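You operate a simulated robot arm through the tools that you are given. There is no shell and no other tool. Be economical: measure what you need, move in short steps, check, and stop when the job is done.

You are at the controls of a simulated robot arm. One attempt, no reset.

TASK
Switch off the yellow light, reel it in and lock the reel. Where these are worked on the way, their far stop is far enough and under half their travel is too little: red reel lock.

The check looks at the end state, three seconds after you hand in, the way a careful person would. Anything else that was tipped, shoved, dropped, spilled or broken makes it a failure.

THE ROBOT
A 7-joint arm with a two-finger parallel gripper on a trunk, on a base that drives. Base frame: it is fixed to the floor where the robot stands at the start and does not move with it; the origin is under the middle of the robot, x ahead of it, y to its left, z up; the surface under the hand at the start is at about z = 0.58. Units: m, degrees, N and s.
With the tool pointing down near the work surface it reaches from about 0.22 to 0.7 m from the robot's upright axis, wherever it stands. Its first joint turns from -166.0 to 166.0 degrees. Places, roughly: orange reel [0.6, -0.2, 0.6]; red reel lock [0.6, -0.2, 0.6]; yellow light dome [0.6, 0.1, 0.7]. Payload 1.57 kg.
The TCP is the grasp point between the finger pads, 0.03 m short of the fingertips. In the tool frame z runs along the fingers and y along their closing line. The gripper opens to 0.08 m. The fingers are 0.017 m wide and 0.012 m thick; the gripper's body (0.04 by 0.082 m) begins 0.08 m behind the TCP.
Orientation is that of the tool frame in the base frame, as a unit quaternion [x, y, z, w]. With the fingers straight down and closing along the base's y, the tool's x points along the base's -x, its y along +y and its z along -z.

THE INTERFACE
- The arm moves only by the tool step_arm. Its argument "moves" is one flat list of numbers, 7 for each row, row after row: the shift along the tool's x, y, z in m, then the turn, a rotation vector about the tool's x, y, z in degrees, then the finger opening in m, from 0 to 0.08. In form: [dx, dy, dz, wx, wy, wz, grip, dx, dy, dz, wx, wy, wz, grip, ...]. A call has 1 to 10 rows; each row is the pose to reach, as a shift and turn from the pose commanded when the call began, along the tool's axes at that moment. A row lasts 0.2 s, in which the tool goes at most 0.05 m and 8.6 degrees; a call with a longer step from one row to the next is refused whole, and so is a gripper value outside its range. Where a pose cannot be reached the arm comes as near as it can. A force on the tool above 40 N (or 10 N above the force at the start of the call, whichever is more), or a blocked arm, ends the call early, and 0.2 s more pass. The fingers move at their own pace (about 0.072 m/s each) and stop on an object; they squeeze with about 43 N. The grip force told is the motor's: it shows also when the fingers shut on nothing. Time passes only in rows, and 0.2 s behind the last, so rows that repeat a pose let the fingers close. The reply holds the time, the measured pose of the TCP, the force on the tool along the base axes, the opening and the grip force, in the units named above and with some noise, with the torque about the TCP (base axes, N m) and any sound that the robot's microphone picked up, and new pictures: "pictures" is both (left out), scene, wrist or none.
- Cameras (640 x 400 px; columns grow to the right, rows downward): "scene" is now at [-0.0057, 0.1224, 1.4014]; the picture's right is [-0.21, -0.98, 0.00], its down [-0.74, 0.16, -0.65] and it looks along [0.64, -0.14, -0.76] (base axes); focal length 250 px, centre (320, 200). "wrist" rides on the gripper at [0.072, -0.006, -0.122] in the tool frame; the picture's right is [0.09, 1.00, 0.00], its down [-0.84, 0.08, -0.54] and it looks along [-0.54, 0.05, 0.84] (tool axes); focal length 238 px, centre (320, 200). There is no depth. A picture from a camera that has moved, and an enlarged one, comes with that camera's place and axes in the base frame and with its lens.
- lift_body(by): slides the trunk up (or, below 0, down) by that many m; the arm and the scene camera ride with it, the base frame stays. It gives what a move gives, with no picture.
- roll_base(legs): drives the robot by 1 to 6 legs, each [ahead, left, turn to the left] in m, m and degrees, along the robot's own axes; the way and the turn of a leg run together, so that a leg with both is an arc; at most 1.5 m and 180 degrees a leg. The arm and the cameras ride along, it lands a little off, and it stops where it bumps. It gives what a move gives, and a new picture of the scene camera.
- turn_head(pan, tilt): turns the head with the scene camera to pan (to the left, within 86 degrees either way) and tilt (down, from -29 to 69), counted from straight ahead of the robot. It gives what a move gives, and a new picture of the scene camera.
- zoom(camera, box): a new picture of the part [left, top, right, bottom] of that camera's present view, enlarged. The clock stands still meanwhile.
- finish_job(): hands the job in; it is judged then, once.

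Go step by step. Nothing tells you exact positions but the pictures and the camera data: compare them with the known pose of the tool, close in by small moves and look again before you grip or let go. The budget is 120 turns and 260 pictures, counting those below and the enlarged ones. Unless the task says otherwise, let go and move clear before handing in, and close with one line.

The tools are called as name(argument=value, ...) on one line, values as JSON. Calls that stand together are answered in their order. step_arm: Moves the arm, as the interface text tells. Its arguments: {"type":"object","properties":{"moves":{"type":"array","items":{"type":"number"}},"pictures":{"type":"string","enum":["both","scene","wrist","none"]}},"required":["moves"]} The other tools are called the same way: lift_body (by) slides the trunk up or down; roll_base (legs) drives the base; turn_head (pan, tilt) turns the head that bears the scene camera; zoom (camera, box) takes an enlarged picture of a part of a camera's view; finish_job () hands the job in.

At the start:

```text
time: 0.0
eef_pos: [0.4436, -0.139, 0.9991]
tcp_rot: [0.0, 1.0, 0.001, 0.0]
wrist_force: [0.9, -0.3, 0.0]
ft_torque: [-0.03, 0.0, -0.03]
width: 0.0802
gripper_force: 0.1
trunk travel left (down, up): [-0.225, 0.255]
robot x, y, heading: [-0.0015, 0.0022, -0.1]
head pan, tilt: [-12.1, 49.4]
```

scene: 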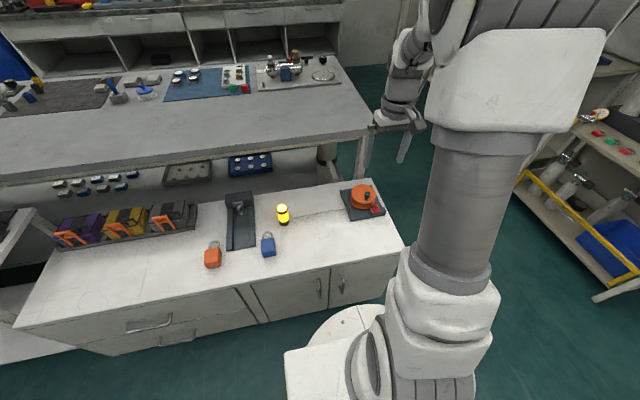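
wrist: 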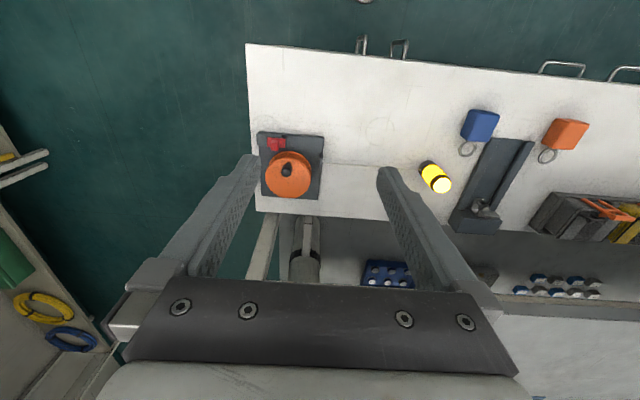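

I see an orange reel with a red lock on a dark plate at the right end of the counter, and a lit yellow lamp to its left. I'll zoom in on both for details.

zoom(camera="scene", box=[250, 160, 410, 260])

zoom(camera="wrist", box=[240, 110, 400, 210])

zoom(camera="wrist", box=[380, 130, 500, 205])

```text
4.00 times, centred on (330, 210) of scene
camera zoom: at [-0.0057, 0.1224, 1.4014], right [-0.21, -0.98, 0.0], down [-0.74, 0.16, -0.65], along [0.64, -0.14, -0.76], focal length 998 px, centre (280, 160)
```

zoom: 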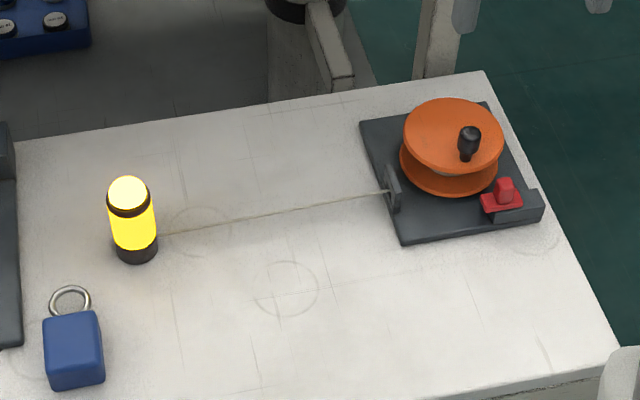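

```text
4.00 times, centred on (320, 160) of wrist
camera zoom: at [0.3716, -0.1437, 1.1213], right [-0.09, 1.0, 0.0], down [0.84, 0.08, 0.54], along [0.54, 0.05, -0.84], focal length 953 px, centre (320, 360)
```

zoom: 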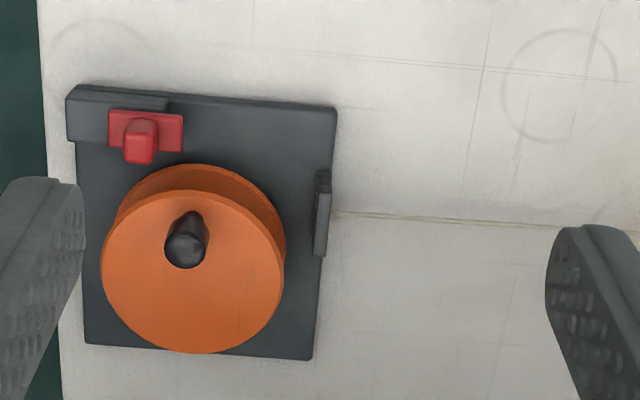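

```text
5.33 times, centred on (440, 168) of wrist
camera zoom: at [0.3716, -0.1437, 1.1213], right [-0.09, 1.0, 0.0], down [0.84, 0.08, 0.54], along [0.54, 0.05, -0.84], focal length 1271 px, centre (-320, 373)
```

zoom: 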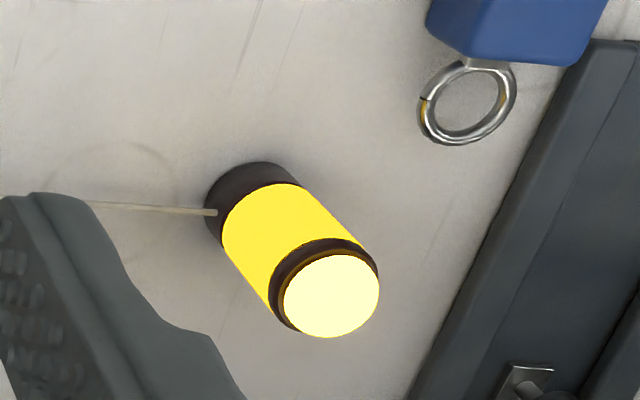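

The lamp stands at about (0.60, 0.137) with its top near z 0.67. The reel is at about (0.63, -0.20), and the lock is on its near-right corner. I'll move above the lamp with the fingers closed and look.

step_arm(moves=[-0.02, 0.035, 0.02, 0, 0, 0, 0.06, -0.04, 0.07, 0.04, 0, 0, 0, 0.04, -0.06, 0.105, 0.06, 0, 0, 0, 0.02, -0.08, 0.14, 0.08, 0, 0, 0, 0, -0.1, 0.175, 0.1, 0, 0, 0, 0, -0.12, 0.21, 0.12, 0, 0, 0, 0, -0.135, 0.245, 0.14, 0, 0, 0, 0, -0.15, 0.276, 0.16, 0, 0, 0, 0, -0.15, 0.276, 0.2, 0, 0, 0, 0])

```text
time: 2.0
eef_pos: [0.5915, 0.1374, 0.8001]
tcp_rot: [0.0, 1.0, 0.0, 0.0]
wrist_force: [-0.2, 0.5, 0.6]
ft_torque: [0.0, -0.01, -0.06]
width: 0.0001
gripper_force: 21.5
trunk travel left (down, up): [-0.225, 0.255]
robot x, y, heading: [0.0003, -0.0006, 0.1]
head pan, tilt: [-12.1, 49.4]
camera scene: at [-0.0059, 0.1225, 1.4014], right [-0.21, -0.98, 0.0], down [-0.74, 0.16, -0.65], along [0.64, -0.14, -0.76], focal length 250 px, centre (320, 200)
camera wrist: at [0.5176, 0.1327, 0.9224], right [-0.09, 1.0, 0.0], down [0.84, 0.08, 0.54], along [0.54, 0.05, -0.84], focal length 238 px, centre (320, 200)
```

scene: 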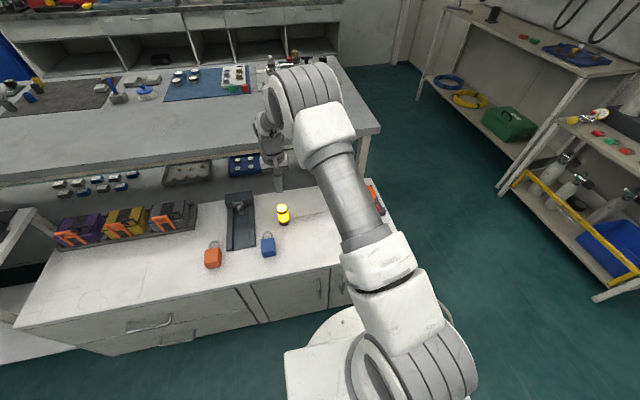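
wrist: 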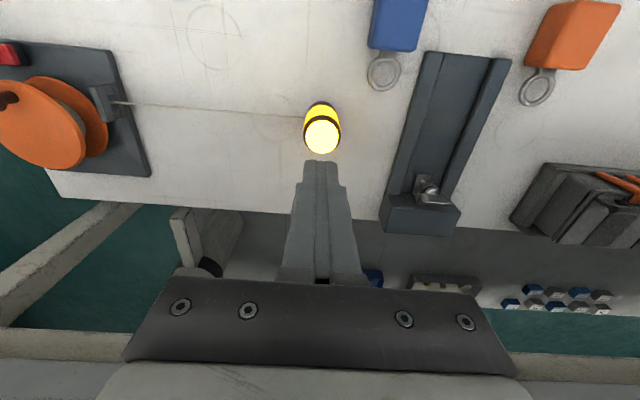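

zoom(camera="wrist", box=[272, 85, 368, 145])

step_arm(moves=[-0.004, 0.003, 0.04, 0, 0, 0, 0, -0.006, 0.003, 0.07, 0, 0, 0, 0])

```text
6.67 times, centred on (320, 115) of wrist
camera zoom: at [0.5176, 0.1327, 0.9224], right [-0.09, 1.0, 0.0], down [0.84, 0.08, 0.54], along [0.54, 0.05, -0.84], focal length 1589 px, centre (320, 767)
```

zoom: 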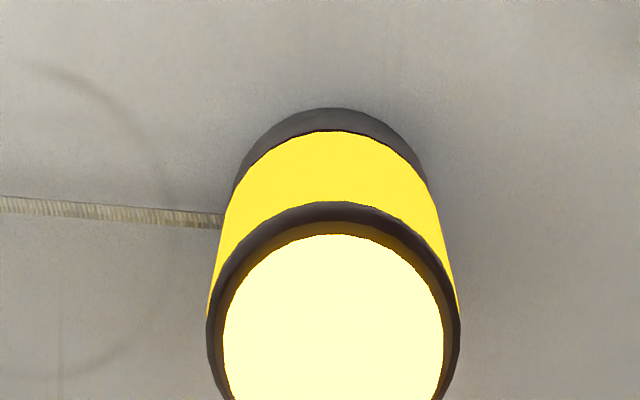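

```text
time: 2.6
eef_pos: [0.6007, 0.1426, 0.7293]
tcp_rot: [-0.001, 1.0, 0.0, -0.001]
wrist_force: [0.3, -0.9, -0.1]
ft_torque: [-0.01, -0.01, -0.02]
width: 0.0
gripper_force: 22.0
trunk travel left (down, up): [-0.225, 0.255]
robot x, y, heading: [-0.0, 0.0003, -0.2]
head pan, tilt: [-12.1, 49.4]
camera scene: at [-0.0059, 0.1224, 1.4014], right [-0.21, -0.98, 0.0], down [-0.74, 0.16, -0.65], along [0.64, -0.14, -0.76], focal length 250 px, centre (320, 200)
camera wrist: at [0.5271, 0.1371, 0.8515], right [-0.09, 1.0, 0.0], down [0.84, 0.08, 0.54], along [0.54, 0.05, -0.84], focal length 238 px, centre (320, 200)
```

scene: 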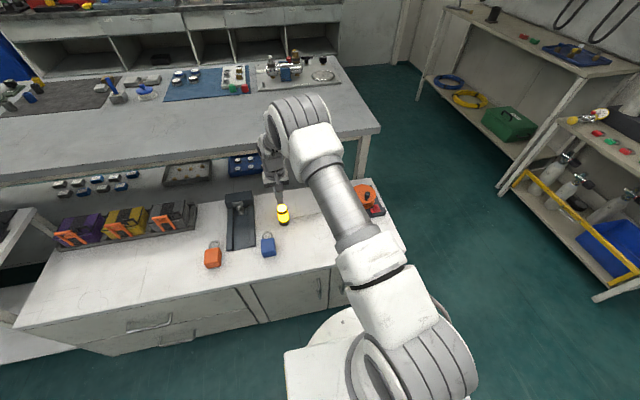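
wrist: 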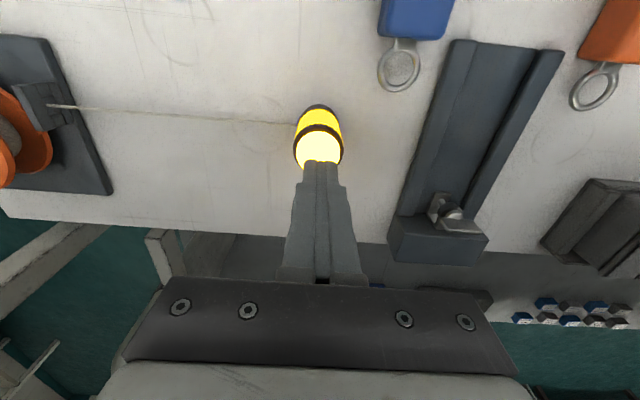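

The fingertips are just above the dome, so I'll press down in small steps.

step_arm(moves=[0.004, 0, 0.01, 0, 0, 0, 0, 0.004, 0, 0.018, 0, 0, 0, 0, 0.004, 0, 0.022, 0, 0, 0, 0, 0.004, 0, 0.026, 0, 0, 0, 0, 0.004, 0, 0.03, 0, 0, 0, 0], pictures="wrist")

```text
time: 3.8
eef_pos: [0.5983, 0.1406, 0.7026]
tcp_rot: [0.0, 1.0, 0.0, 0.002]
wrist_force: [-4.3, -0.8, 20.7]
ft_torque: [-0.04, 0.12, 0.0]
width: 0.0001
gripper_force: 21.3
trunk travel left (down, up): [-0.225, 0.255]
robot x, y, heading: [-0.003, 0.0014, 0.1]
head pan, tilt: [-12.1, 49.4]
heard: click
camera wrist: at [0.5242, 0.1359, 0.824], right [-0.09, 1.0, 0.0], down [0.83, 0.08, 0.55], along [0.54, 0.05, -0.84], focal length 238 px, centre (320, 200)
```

wrist: 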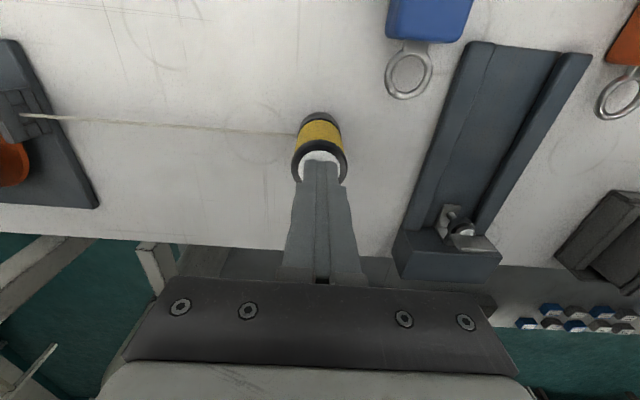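

There was a click and the light is off. I'll retract and move over to view the reel.

step_arm(moves=[0, 0, -0.03, 0, 0, 0, 0, 0, 0, -0.08, 0, 0, 0, 0, 0.005, -0.045, -0.1, 0, 0, 0, 0, 0.01, -0.09, -0.11, 0, 0, 0, 0, 0.02, -0.135, -0.11, 0, 0, 0, 0, 0.03, -0.18, -0.11, 0, 0, 0, 0, 0.04, -0.225, -0.11, 0, 0, 0, 0, 0.05, -0.27, -0.11, 0, 0, 0, 0, 0.06, -0.31, -0.11, 0, 0, 0, 0.0, 0.07, -0.34, -0.11, 0, 0, 0, 0.0])

zoom(camera="wrist", box=[208, 50, 432, 190])

zoom(camera="scene", box=[250, 160, 410, 260])

```text
time: 6.0
eef_pos: [0.5254, -0.2019, 0.8116]
tcp_rot: [0.001, 1.0, 0.0, 0.0]
wrist_force: [1.3, -0.1, -0.1]
ft_torque: [0.01, -0.02, 0.02]
width: 0.0
gripper_force: 21.1
trunk travel left (down, up): [-0.225, 0.255]
robot x, y, heading: [0.0005, 0.0016, 0.0]
head pan, tilt: [-12.1, 49.4]
camera scene: at [-0.0057, 0.1226, 1.4014], right [-0.21, -0.98, 0.0], down [-0.74, 0.16, -0.65], along [0.64, -0.14, -0.76], focal length 250 px, centre (320, 200)
camera wrist: at [0.4538, -0.2064, 0.9343], right [-0.09, 1.0, 0.0], down [0.84, 0.08, 0.54], along [0.54, 0.05, -0.84], focal length 238 px, centre (320, 200)
```

scene: 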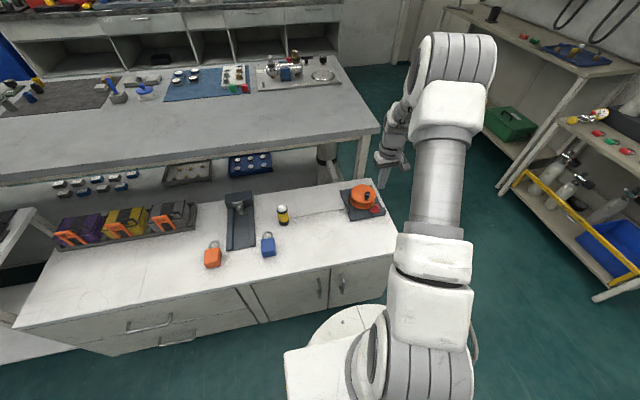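
wrist: 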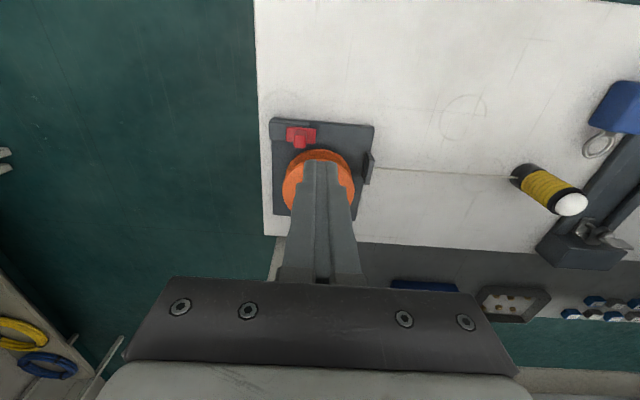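

```text
2.86 times, centred on (320, 120) of wrist
camera zoom: at [0.4538, -0.2064, 0.9343], right [-0.09, 1.0, 0.0], down [0.84, 0.08, 0.54], along [0.54, 0.05, -0.84], focal length 681 px, centre (320, 429)
```

zoom: 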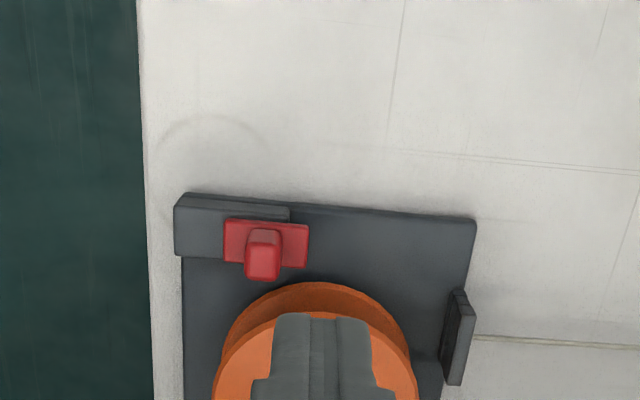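

```text
4.00 times, centred on (330, 210) of scene
camera zoom: at [-0.0057, 0.1226, 1.4014], right [-0.21, -0.98, 0.0], down [-0.74, 0.16, -0.65], along [0.64, -0.14, -0.76], focal length 998 px, centre (280, 160)
```

zoom: 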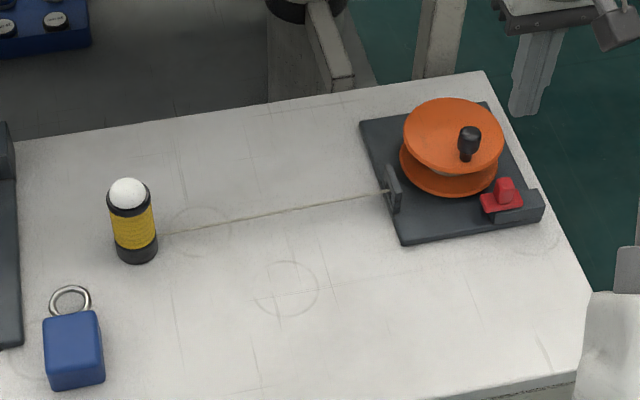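

The reel's disc top is at about z 0.66, centred at (0.614, -0.190). The crank knob is at about (0.583, -0.190) with its top at z 0.704, so I'll go above it with the fingers open.

step_arm(moves=[-0.03, 0.006, 0.0, 0, 0, 0, 0.03, -0.0576, 0.012, 0.02, 0, 0, 0, 0.05, -0.0576, 0.012, 0.05, 0, 0, 0, 0.05, -0.0576, 0.012, 0.06, 0, 0, 0, 0.05], pictures="wrist")

zoom(camera="wrist", box=[208, 70, 432, 210])

zoom(camera="scene", box=[300, 150, 428, 230])

```text
time: 7.0
eef_pos: [0.5849, -0.1878, 0.7487]
tcp_rot: [0.0, 1.0, -0.002, 0.0]
wrist_force: [0.1, 0.0, -0.4]
ft_torque: [-0.04, 0.0, -0.01]
width: 0.05
gripper_force: 0.1
trunk travel left (down, up): [-0.225, 0.255]
robot x, y, heading: [-0.0023, 0.001, 0.2]
head pan, tilt: [-12.1, 49.4]
camera wrist: at [0.512, -0.1926, 0.8703], right [-0.09, 1.0, 0.0], down [0.84, 0.08, 0.54], along [0.54, 0.05, -0.84], focal length 238 px, centre (320, 200)
```

wrist: 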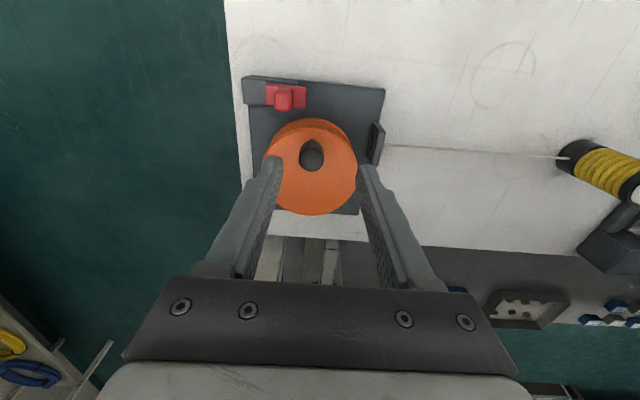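

```text
2.86 times, centred on (320, 140) of wrist
camera zoom: at [0.512, -0.1926, 0.8703], right [-0.09, 1.0, 0.0], down [0.84, 0.08, 0.54], along [0.54, 0.05, -0.84], focal length 681 px, centre (320, 371)
```

zoom: 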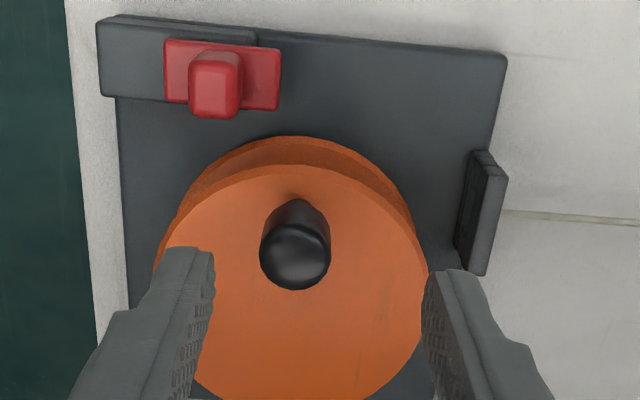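

```text
5.00 times, centred on (364, 190) of scene
camera zoom: at [-0.0057, 0.1224, 1.4014], right [-0.21, -0.98, 0.0], down [-0.74, 0.16, -0.65], along [0.64, -0.14, -0.76], focal length 1248 px, centre (100, 250)
```

zoom: 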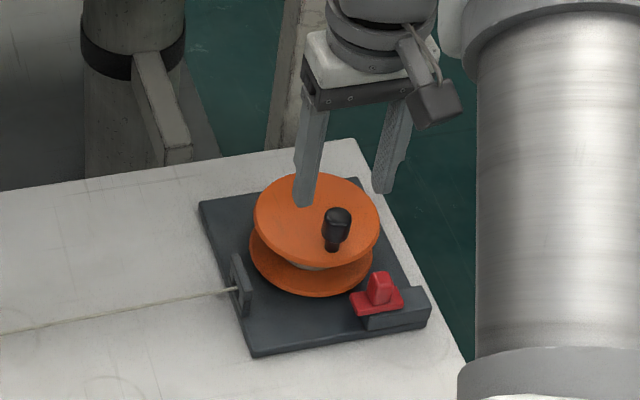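

The knob sits at (0.584, -0.192), between the fingers. I'll descend and grip it.

step_arm(moves=[0, -0.004, 0.025, 0, 0, 0, 0.05, 0, -0.004, 0.05, 0, 0, 0, 0.05, 0, -0.004, 0.052, 0, 0, 0, 0.0, 0, -0.004, 0.052, 0, 0, 0, 0.0, 0, -0.004, 0.052, 0, 0, 0, 0.0], pictures="wrist")

```text
time: 8.2
eef_pos: [0.5832, -0.1912, 0.6979]
tcp_rot: [0.001, 1.0, -0.001, 0.001]
wrist_force: [-1.1, -4.3, 1.5]
ft_torque: [-0.18, -0.09, -0.15]
width: 0.0206
gripper_force: 34.4
trunk travel left (down, up): [-0.225, 0.255]
robot x, y, heading: [-0.0014, 0.0015, 0.1]
head pan, tilt: [-12.1, 49.4]
camera wrist: at [0.511, -0.1973, 0.8203], right [-0.09, 1.0, 0.0], down [0.84, 0.08, 0.54], along [0.54, 0.05, -0.84], focal length 238 px, centre (320, 200)
```

wrist: 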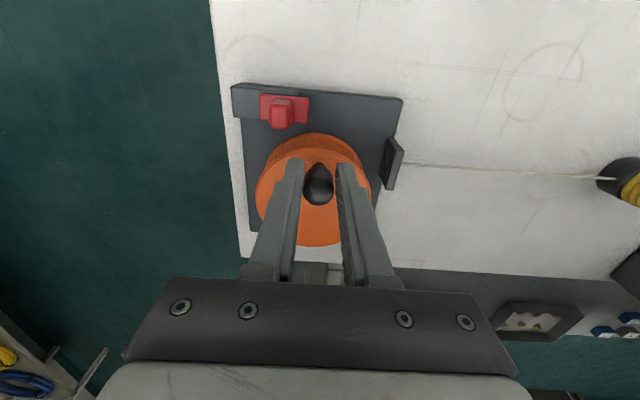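

The knob is gripped. As a test I'll turn the crank 60° counter-clockwise (first toward -y), then check whether the lamp comes in.

step_arm(moves=[-0.0011, -0.008, 0, 0, 0, 0, 0, -0.0042, -0.0155, 0, 0, 0, 0, 0, -0.0091, -0.0219, 0, 0, 0, 0, 0, -0.0155, -0.0268, 0, 0, 0, 0, 0])

zoom(camera="scene", box=[250, 160, 410, 260])

```text
time: 8.8
eef_pos: [0.583, -0.1938, 0.6979]
tcp_rot: [-0.003, 1.0, 0.007, -0.006]
wrist_force: [-7.1, 3.9, 15.5]
ft_torque: [0.15, 0.76, 0.02]
width: 0.0207
gripper_force: 34.0
trunk travel left (down, up): [-0.225, 0.255]
robot x, y, heading: [-0.0054, -0.0009, 0.1]
head pan, tilt: [-12.1, 49.4]
stopped in row 2: the force on the tool passed its limit at 45 N (the readings are from after the stop); the commanded pose is now the measured one
camera scene: at [-0.0078, 0.1235, 1.4015], right [-0.21, -0.98, 0.0], down [-0.74, 0.16, -0.65], along [0.64, -0.14, -0.76], focal length 250 px, centre (320, 200)
camera wrist: at [0.5128, -0.2022, 0.8208], right [-0.1, 1.0, 0.02], down [0.84, 0.07, 0.53], along [0.53, 0.07, -0.85], focal length 238 px, centre (320, 200)
```

scene: 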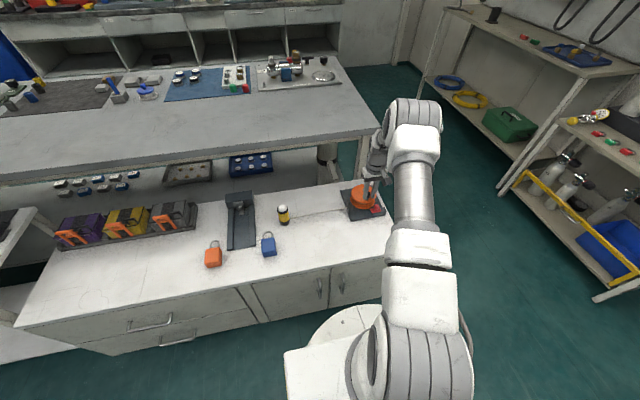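
wrist: 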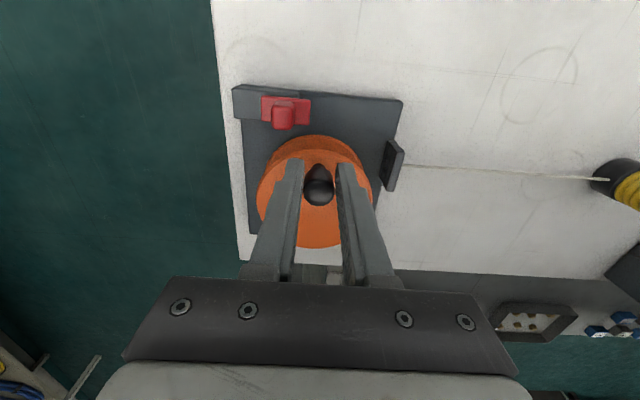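

```text
4.00 times, centred on (330, 210) of scene
camera zoom: at [-0.0078, 0.1235, 1.4015], right [-0.21, -0.98, 0.0], down [-0.74, 0.16, -0.65], along [0.64, -0.14, -0.76], focal length 998 px, centre (280, 160)
```

zoom: 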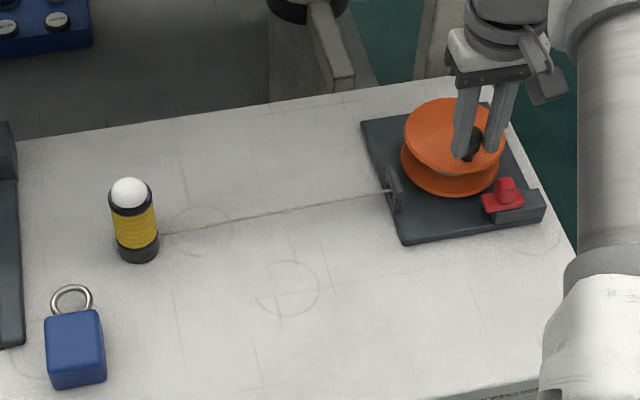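

Turning counter-clockwise is blocked and nothing moved, so I'll try clockwise (toward +y) in gentle steps.

step_arm(moves=[0.0, 0.003, 0, 0, 0, 0, 0, -0.0005, 0.007, 0, 0, 0, 0, 0, -0.0015, 0.011, 0, 0, 0, 0, 0, -0.003, 0.015, 0, 0, 0, 0, 0, -0.005, 0.0193, 0, 0, 0, 0, 0])

zoom(camera="scene", box=[250, 160, 410, 260])

```text
time: 9.8
eef_pos: [0.5832, -0.1919, 0.698]
tcp_rot: [0.002, 1.0, 0.0, -0.008]
wrist_force: [-4.2, -1.0, 9.2]
ft_torque: [-0.21, 0.67, -0.02]
width: 0.0207
gripper_force: 34.1
trunk travel left (down, up): [-0.225, 0.255]
robot x, y, heading: [0.0004, 0.0014, -0.1]
head pan, tilt: [-12.1, 49.4]
stopped in row 5: the force on the tool passed its limit at 42 N (the readings are from after the stop); the commanded pose is now the measured one
camera scene: at [-0.0071, 0.1226, 1.4012], right [-0.21, -0.98, 0.0], down [-0.74, 0.16, -0.65], along [0.64, -0.14, -0.76], focal length 250 px, centre (320, 200)
camera wrist: at [0.5131, -0.1974, 0.8205], right [-0.09, 1.0, 0.0], down [0.85, 0.07, 0.53], along [0.53, 0.05, -0.85], focal length 238 px, centre (320, 200)
```

scene: 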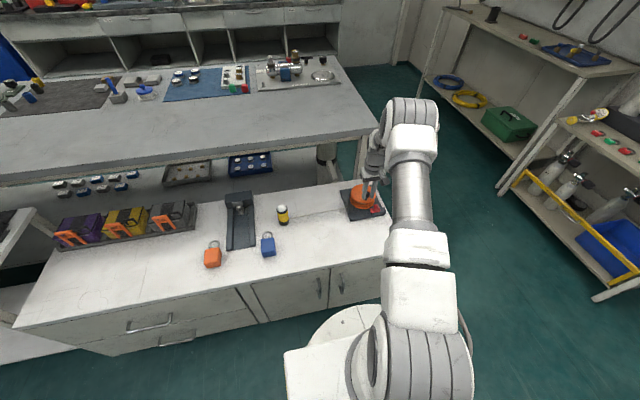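
wrist: 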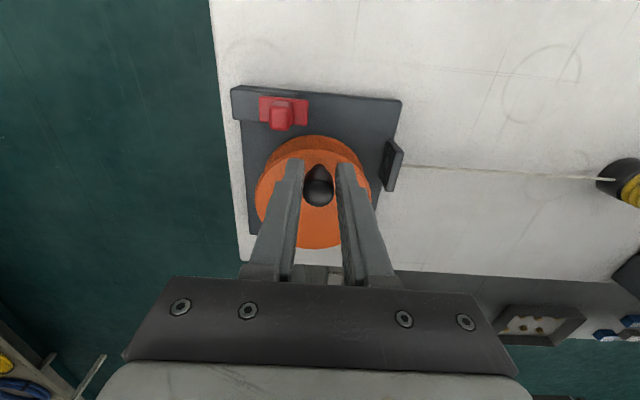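

```text
4.00 times, centred on (330, 210) of scene
camera zoom: at [-0.0071, 0.1226, 1.4012], right [-0.21, -0.98, 0.0], down [-0.74, 0.16, -0.65], along [0.64, -0.14, -0.76], focal length 998 px, centre (280, 160)
```

zoom: 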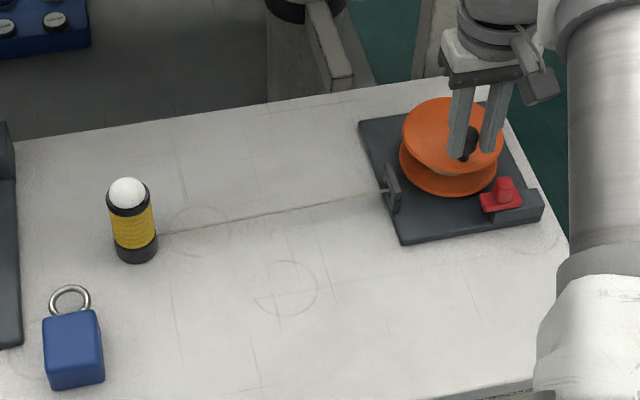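

Both ways were blocked, so either the reel is already locked or my grip is resisting the knob. I'll loosen the grip and push with one finger to tell which.

step_arm(moves=[0, 0, 0, 0, 0, 0, 0.036, 0, 0, 0, 0, 0, 0, 0.036, 0, 0.008, 0, 0, 0, 0, 0.036, -0.001, 0.012, 0, 0, 0, 0, 0.036, -0.002, 0.016, 0, 0, 0, 0, 0.036, -0.003, 0.02, 0, 0, 0, 0, 0.036], pictures="wrist")

zoom(camera="wrist", box=[208, 70, 432, 210])

```text
time: 11.2
eef_pos: [0.5842, -0.1754, 0.6962]
tcp_rot: [0.004, 1.0, -0.001, -0.009]
wrist_force: [-8.7, -19.4, 2.3]
ft_torque: [-0.72, 0.03, -0.39]
width: 0.0534
gripper_force: 9.5
trunk travel left (down, up): [-0.225, 0.255]
robot x, y, heading: [-0.0026, 0.0029, 0.0]
head pan, tilt: [-12.1, 49.4]
camera wrist: at [0.5148, -0.1806, 0.8196], right [-0.09, 1.0, 0.0], down [0.85, 0.07, 0.53], along [0.53, 0.04, -0.85], focal length 238 px, centre (320, 200)
```

wrist: 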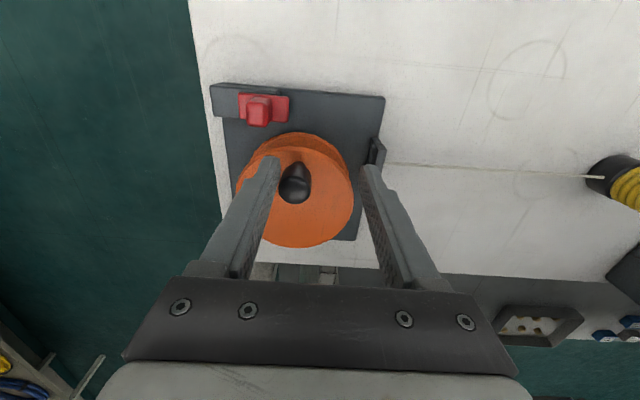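

```text
2.86 times, centred on (320, 140) of wrist
camera zoom: at [0.5148, -0.1806, 0.8196], right [-0.09, 1.0, 0.0], down [0.85, 0.07, 0.53], along [0.53, 0.04, -0.85], focal length 681 px, centre (320, 371)
```

zoom: 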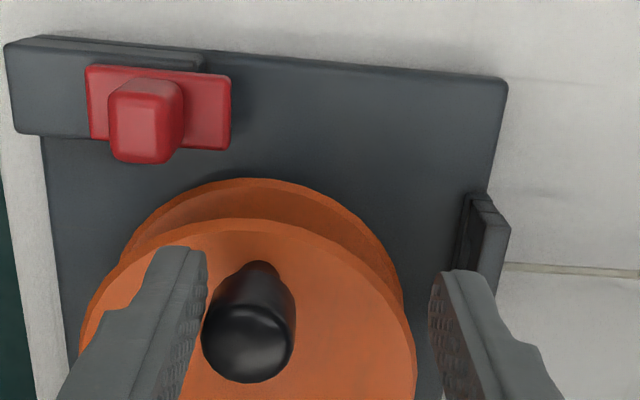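

The crank holds firm even under a single-finger push, so the reel looks locked and must be unlocked before winding. I'll back off upward and look at the lock closely.

step_arm(moves=[0, -0.012, 0, 0, 0, 0, 0.05, 0, -0.015, -0.03, 0, 0, 0, 0.05, 0, -0.015, -0.06, 0, 0, 0, 0.05, 0.03, -0.025, -0.08, 0, 0, 0, 0.05, 0.06, -0.04, -0.08, 0, 0, 0, 0.05, 0.08, -0.05, -0.08, 0, 0, 0, 0.05], pictures="wrist")

zoom(camera="wrist", box=[240, 70, 432, 190])

zoom(camera="scene", box=[332, 170, 396, 210])

```text
time: 12.6
eef_pos: [0.5106, -0.2211, 0.7781]
tcp_rot: [0.001, 1.0, 0.001, -0.008]
wrist_force: [0.3, -0.5, 0.6]
ft_torque: [0.05, 0.0, -0.03]
width: 0.05
gripper_force: 0.1
trunk travel left (down, up): [-0.225, 0.255]
robot x, y, heading: [-0.0012, -0.0033, -0.2]
head pan, tilt: [-12.1, 49.4]
camera wrist: at [0.4393, -0.2268, 0.9008], right [-0.09, 1.0, 0.0], down [0.84, 0.07, 0.53], along [0.53, 0.05, -0.85], focal length 238 px, centre (320, 200)
```

wrist: 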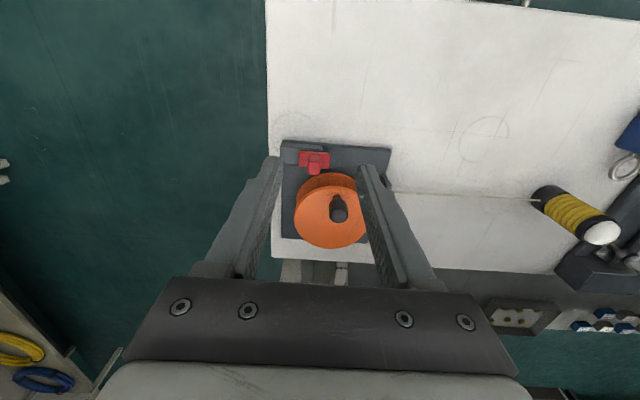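

```text
3.33 times, centred on (336, 130) of wrist
camera zoom: at [0.4393, -0.2268, 0.9008], right [-0.09, 1.0, 0.0], down [0.84, 0.07, 0.53], along [0.53, 0.05, -0.85], focal length 794 px, centre (267, 433)
```

zoom: 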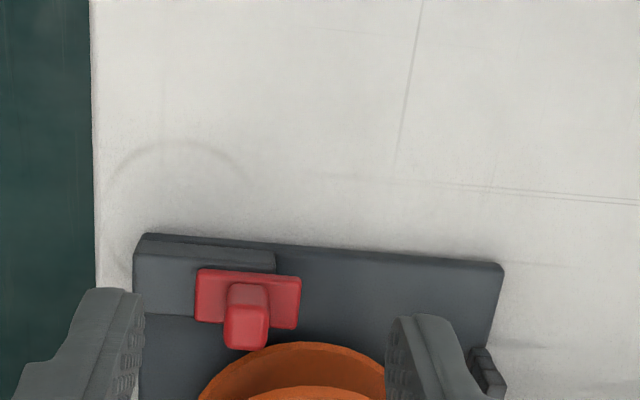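

```text
10.00 times, centred on (364, 190) of scene
camera zoom: at [-0.0061, 0.1225, 1.4014], right [-0.21, -0.98, 0.0], down [-0.74, 0.16, -0.65], along [0.64, -0.14, -0.76], focal length 2496 px, centre (-120, 300)
```

zoom: 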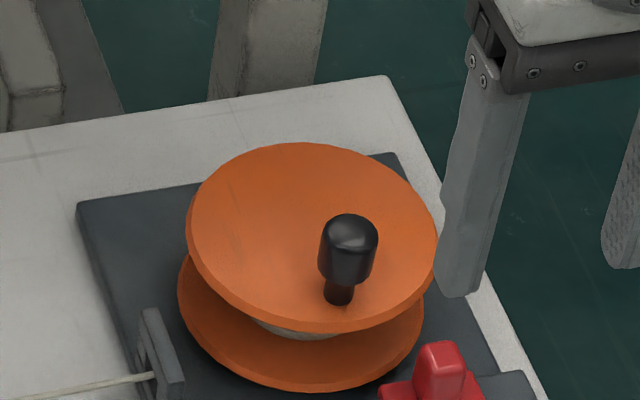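

zoom(camera="scene", box=[344, 190, 408, 230])

```text
10.00 times, centred on (376, 210) of scene
camera zoom: at [-0.0061, 0.1225, 1.4014], right [-0.21, -0.98, 0.0], down [-0.74, 0.16, -0.65], along [0.64, -0.14, -0.76], focal length 2496 px, centre (-240, 100)
```

zoom: 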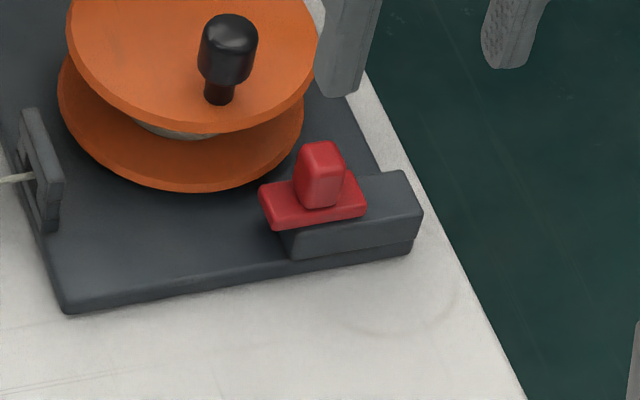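

The red slider rides along the block in y and sits at its inner (+y) end. I'll move above its knob, at about (0.555, -0.225), with the fingers open.

step_arm(moves=[-0.02, -0.002, 0.01, 0, 0, 0, 0.05, -0.042, -0.004, 0.04, 0, 0, 0, 0.05, -0.042, -0.004, 0.055, 0, 0, 0, 0.05], pictures="wrist")

zoom(camera="wrist", box=[224, 70, 416, 190])

zoom(camera="scene", box=[332, 170, 412, 220])

```text
time: 13.4
eef_pos: [0.5525, -0.226, 0.7228]
tcp_rot: [0.001, 1.0, 0.001, -0.008]
wrist_force: [-0.3, 0.1, -0.1]
ft_torque: [-0.01, -0.01, 0.02]
width: 0.05
gripper_force: 0.1
trunk travel left (down, up): [-0.225, 0.255]
robot x, y, heading: [-0.0, -0.002, 0.0]
head pan, tilt: [-12.1, 49.4]
camera wrist: at [0.4811, -0.2315, 0.8462], right [-0.09, 1.0, 0.0], down [0.84, 0.07, 0.53], along [0.53, 0.05, -0.85], focal length 238 px, centre (320, 200)
```

wrist: 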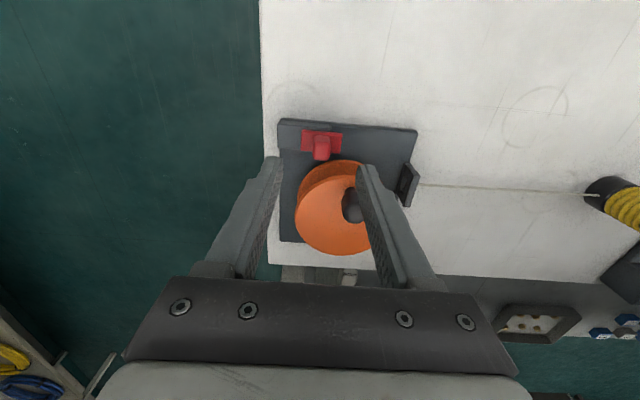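

```text
3.33 times, centred on (320, 130) of wrist
camera zoom: at [0.4811, -0.2315, 0.8462], right [-0.09, 1.0, 0.0], down [0.84, 0.07, 0.53], along [0.53, 0.05, -0.85], focal length 794 px, centre (320, 433)
```

zoom: 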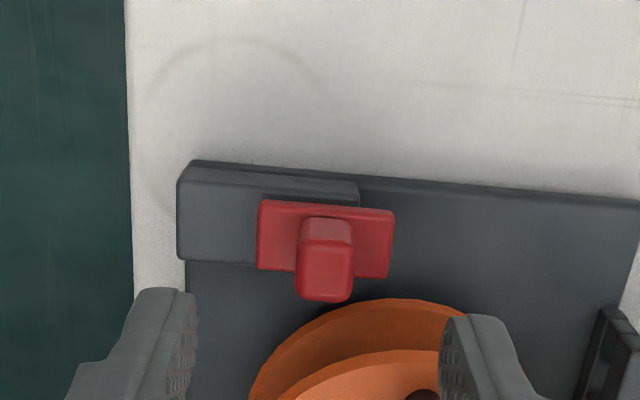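

```text
8.00 times, centred on (372, 195) of scene
camera zoom: at [-0.0062, 0.1225, 1.4014], right [-0.21, -0.98, 0.0], down [-0.74, 0.16, -0.65], along [0.64, -0.14, -0.76], focal length 1996 px, centre (-96, 240)
```

zoom: 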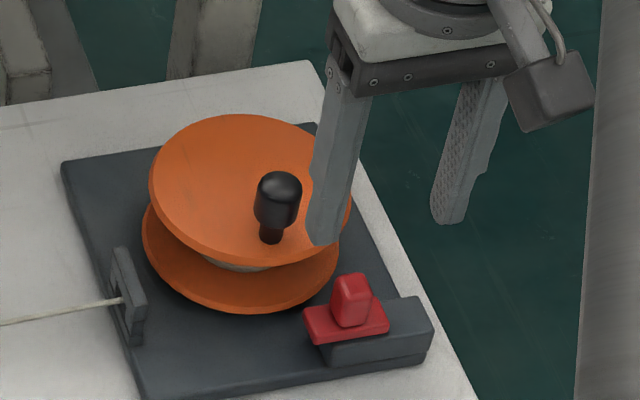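

The lock knob's top is at about (0.560, -0.224, 0.64). I'll descend with the fingers straddling it, clear of the disc, and close.

step_arm(moves=[0, 0.002, 0.0, 0, 0, 0, 0.036, 0, 0.002, 0.03, 0, 0, 0, 0.036, 0, 0.002, 0.05, 0, 0, 0, 0.036, 0, 0.002, 0.066, 0, 0, 0, 0.036, 0, 0.002, 0.066, 0, 0, 0, 0.0, 0, 0.002, 0.066, 0, 0, 0, 0.0], pictures="wrist")

zoom(camera="wrist", box=[224, 70, 416, 190])

zoom(camera="scene", box=[332, 170, 412, 220])

```text
time: 14.8
eef_pos: [0.5503, -0.2239, 0.6557]
tcp_rot: [0.002, 1.0, 0.001, -0.007]
wrist_force: [0.1, -3.2, -3.3]
ft_torque: [-0.11, -0.28, 0.02]
width: 0.0152
gripper_force: 31.3
trunk travel left (down, up): [-0.225, 0.255]
robot x, y, heading: [-0.0015, 0.0001, -0.0]
head pan, tilt: [-12.1, 49.4]
camera wrist: at [0.4796, -0.229, 0.7793], right [-0.09, 1.0, 0.0], down [0.85, 0.07, 0.53], along [0.53, 0.05, -0.85], focal length 238 px, centre (320, 200)
```

wrist: 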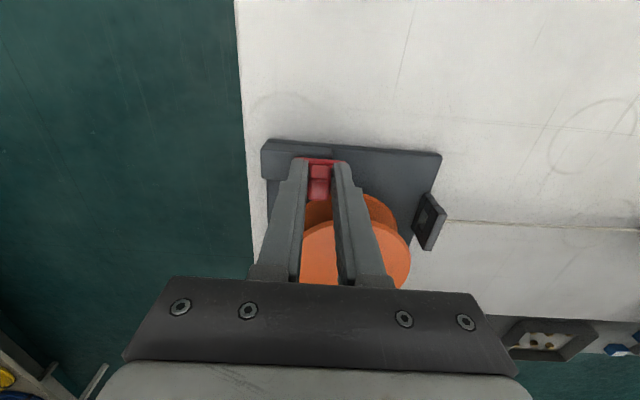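

```text
3.33 times, centred on (320, 130) of wrist
camera zoom: at [0.4796, -0.229, 0.7793], right [-0.09, 1.0, 0.0], down [0.85, 0.07, 0.53], along [0.53, 0.05, -0.85], focal length 794 px, centre (320, 433)
```

zoom: 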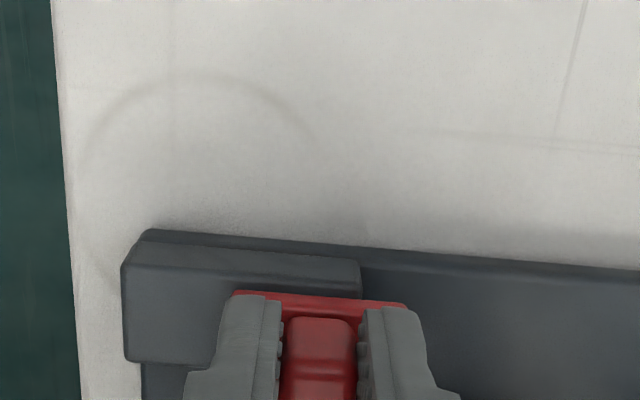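

```text
8.00 times, centred on (372, 195) of scene
camera zoom: at [-0.006, 0.1222, 1.4013], right [-0.21, -0.98, 0.0], down [-0.74, 0.16, -0.65], along [0.64, -0.14, -0.76], focal length 1996 px, centre (-96, 240)
```

zoom: 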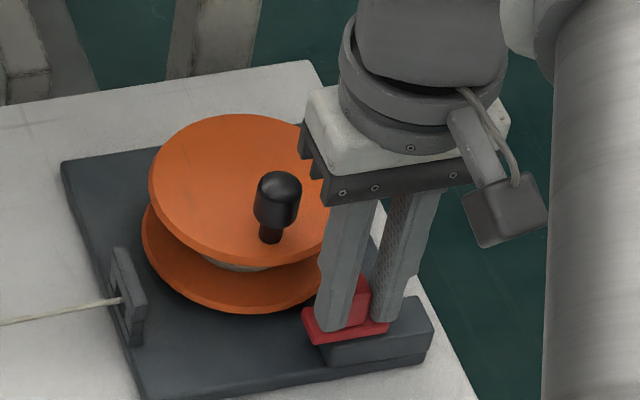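

The knob is gripped. I'll pull it away from the reel (-y) in small steps.

step_arm(moves=[0, -0.004, 0, 0, 0, 0, 0, 0, -0.008, 0, 0, 0, 0, 0, 0, -0.012, 0, 0, 0, 0, 0, 0, -0.016, 0, 0, 0, 0, 0, 0, -0.02, 0, 0, 0, 0, 0, 0, -0.024, 0, 0, 0, 0, 0, 0, -0.028, 0, 0, 0, 0, 0], pictures="wrist")

zoom(camera="wrist", box=[224, 70, 416, 190])

zoom(camera="scene", box=[332, 170, 412, 220])

```text
time: 16.4
eef_pos: [0.5501, -0.249, 0.6571]
tcp_rot: [0.001, 1.0, 0.003, -0.007]
wrist_force: [6.9, 16.0, -5.0]
ft_torque: [0.26, -0.21, 0.01]
width: 0.0152
gripper_force: 30.6
trunk travel left (down, up): [-0.225, 0.255]
robot x, y, heading: [-0.0013, -0.0024, 0.1]
head pan, tilt: [-12.1, 49.4]
camera wrist: at [0.4796, -0.2534, 0.7794], right [-0.09, 1.0, 0.01], down [0.85, 0.07, 0.53], along [0.53, 0.06, -0.85], focal length 238 px, centre (320, 200)
```

wrist: 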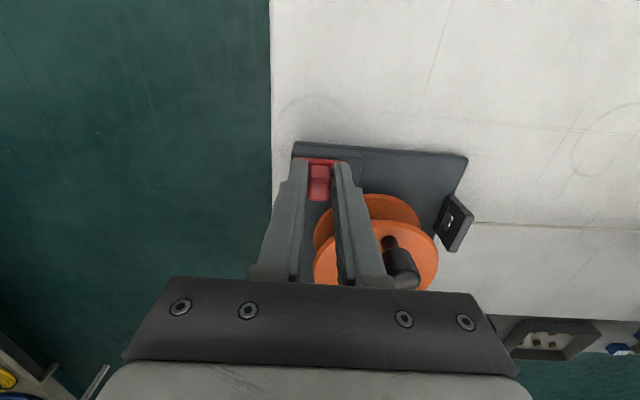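

```text
3.33 times, centred on (320, 130) of wrist
camera zoom: at [0.4796, -0.2534, 0.7794], right [-0.09, 1.0, 0.01], down [0.85, 0.07, 0.53], along [0.53, 0.06, -0.85], focal length 794 px, centre (320, 433)
```

zoom: 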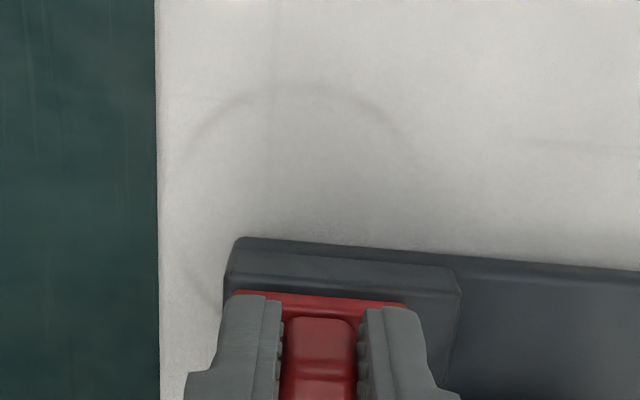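

```text
8.00 times, centred on (372, 195) of scene
camera zoom: at [-0.0057, 0.1232, 1.4014], right [-0.21, -0.98, 0.0], down [-0.74, 0.16, -0.65], along [0.64, -0.14, -0.76], focal length 1996 px, centre (-96, 240)
```

zoom: 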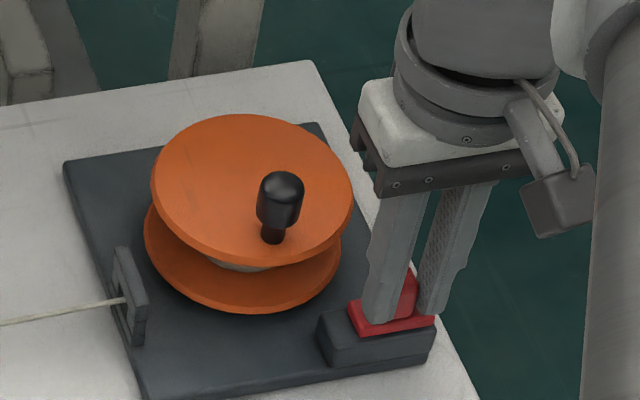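

The slider moved about 25 mm to its outer stop, so the reel should be free. I'll release it, go back to the crank and grip it.

step_arm(moves=[0, 0.002, 0, 0, 0, 0, 0.03, 0, 0.002, -0.001, 0, 0, 0, 0.03, 0, 0.002, -0.04, 0, 0, 0, 0.05, 0, 0.002, -0.09, 0, 0, 0, 0.05, -0.017, 0.03, -0.09, 0, 0, 0, 0.05, -0.034, 0.058, -0.09, 0, 0, 0, 0.05, -0.034, 0.058, -0.065, 0, 0, 0, 0.05, -0.034, 0.058, -0.042, 0, 0, 0, 0.05, -0.034, 0.058, -0.042, 0, 0, 0, 0.0, -0.034, 0.058, -0.042, 0, 0, 0, 0.0])

```text
time: 18.6
eef_pos: [0.5842, -0.1931, 0.6979]
tcp_rot: [0.001, 1.0, 0.001, -0.007]
wrist_force: [0.6, 0.4, 1.7]
ft_torque: [-0.05, 0.06, 0.05]
width: 0.0208
gripper_force: 32.2
trunk travel left (down, up): [-0.225, 0.255]
robot x, y, heading: [-0.0019, 0.0007, 0.2]
head pan, tilt: [-12.1, 49.4]
camera scene: at [-0.0063, 0.1225, 1.4014], right [-0.21, -0.98, 0.0], down [-0.74, 0.16, -0.65], along [0.64, -0.14, -0.76], focal length 250 px, centre (320, 200)
camera wrist: at [0.5126, -0.1983, 0.8205], right [-0.09, 1.0, 0.0], down [0.84, 0.07, 0.53], along [0.53, 0.05, -0.85], focal length 238 px, centre (320, 200)
```

scene: 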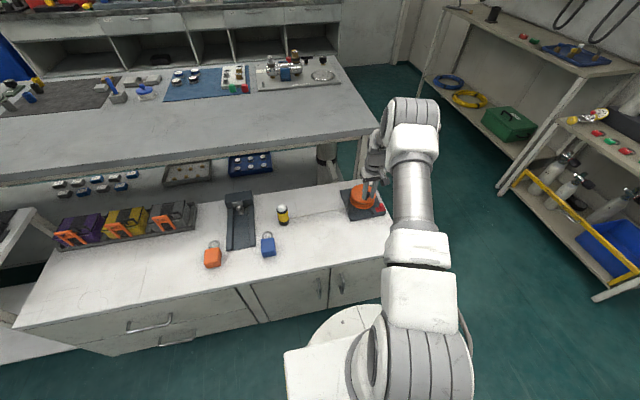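
wrist: 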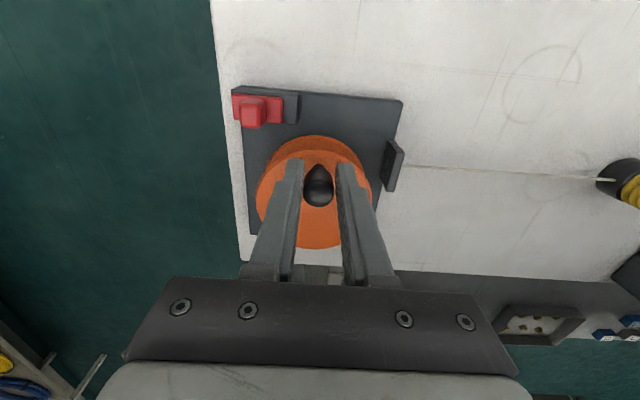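

The lock is now at its outer end. I'll make a small counter-clockwise test turn.

step_arm(moves=[-0.0003, -0.004, 0, 0, 0, 0, 0, -0.001, -0.008, 0, 0, 0, 0, 0, -0.0023, -0.0117, 0, 0, 0, 0, 0, -0.004, -0.0155, 0, 0, 0, 0, 0])

zoom(camera="scene", box=[250, 160, 410, 260])

```text
time: 19.4
eef_pos: [0.5833, -0.1949, 0.6977]
tcp_rot: [-0.002, 1.0, 0.007, -0.013]
wrist_force: [-8.5, 2.9, 14.3]
ft_torque: [0.19, 0.71, 0.03]
width: 0.0206
gripper_force: 33.6
trunk travel left (down, up): [-0.225, 0.255]
robot x, y, heading: [-0.0002, -0.001, 0.2]
head pan, tilt: [-12.1, 49.4]
stopped in row 3: the force on the tool passed its limit at 43 N (the readings are from after the stop); the commanded pose is now the measured one
camera scene: at [-0.0081, 0.1235, 1.4015], right [-0.21, -0.98, 0.0], down [-0.74, 0.16, -0.65], along [0.64, -0.14, -0.76], focal length 250 px, centre (320, 200)
camera wrist: at [0.514, -0.202, 0.8211], right [-0.1, 1.0, 0.02], down [0.85, 0.07, 0.52], along [0.52, 0.06, -0.85], focal length 238 px, centre (320, 200)
```

scene: 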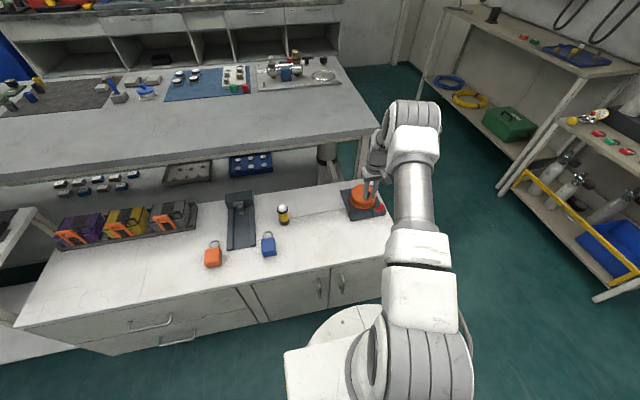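
wrist: 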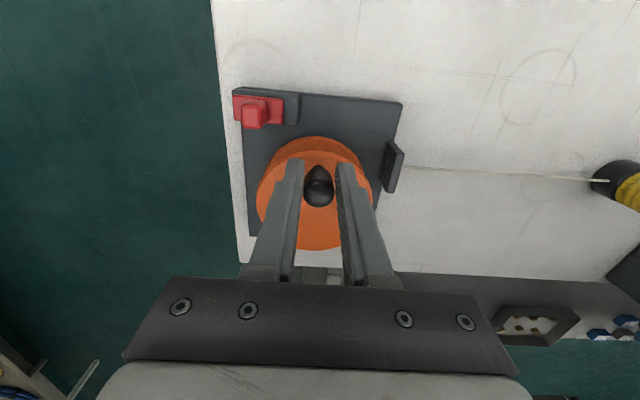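

```text
4.00 times, centred on (330, 210) of scene
camera zoom: at [-0.0081, 0.1235, 1.4015], right [-0.21, -0.98, 0.0], down [-0.74, 0.16, -0.65], along [0.64, -0.14, -0.76], focal length 998 px, centre (280, 160)
```

zoom: 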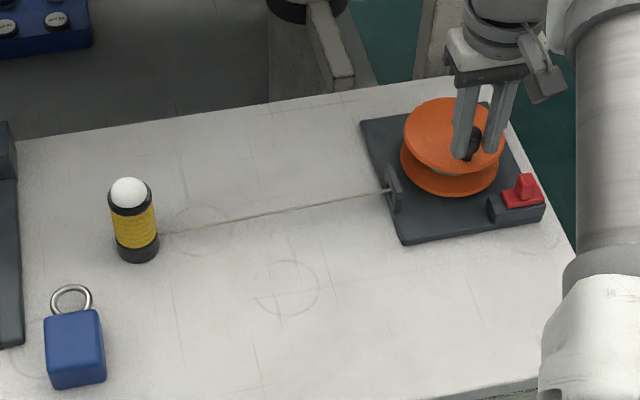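

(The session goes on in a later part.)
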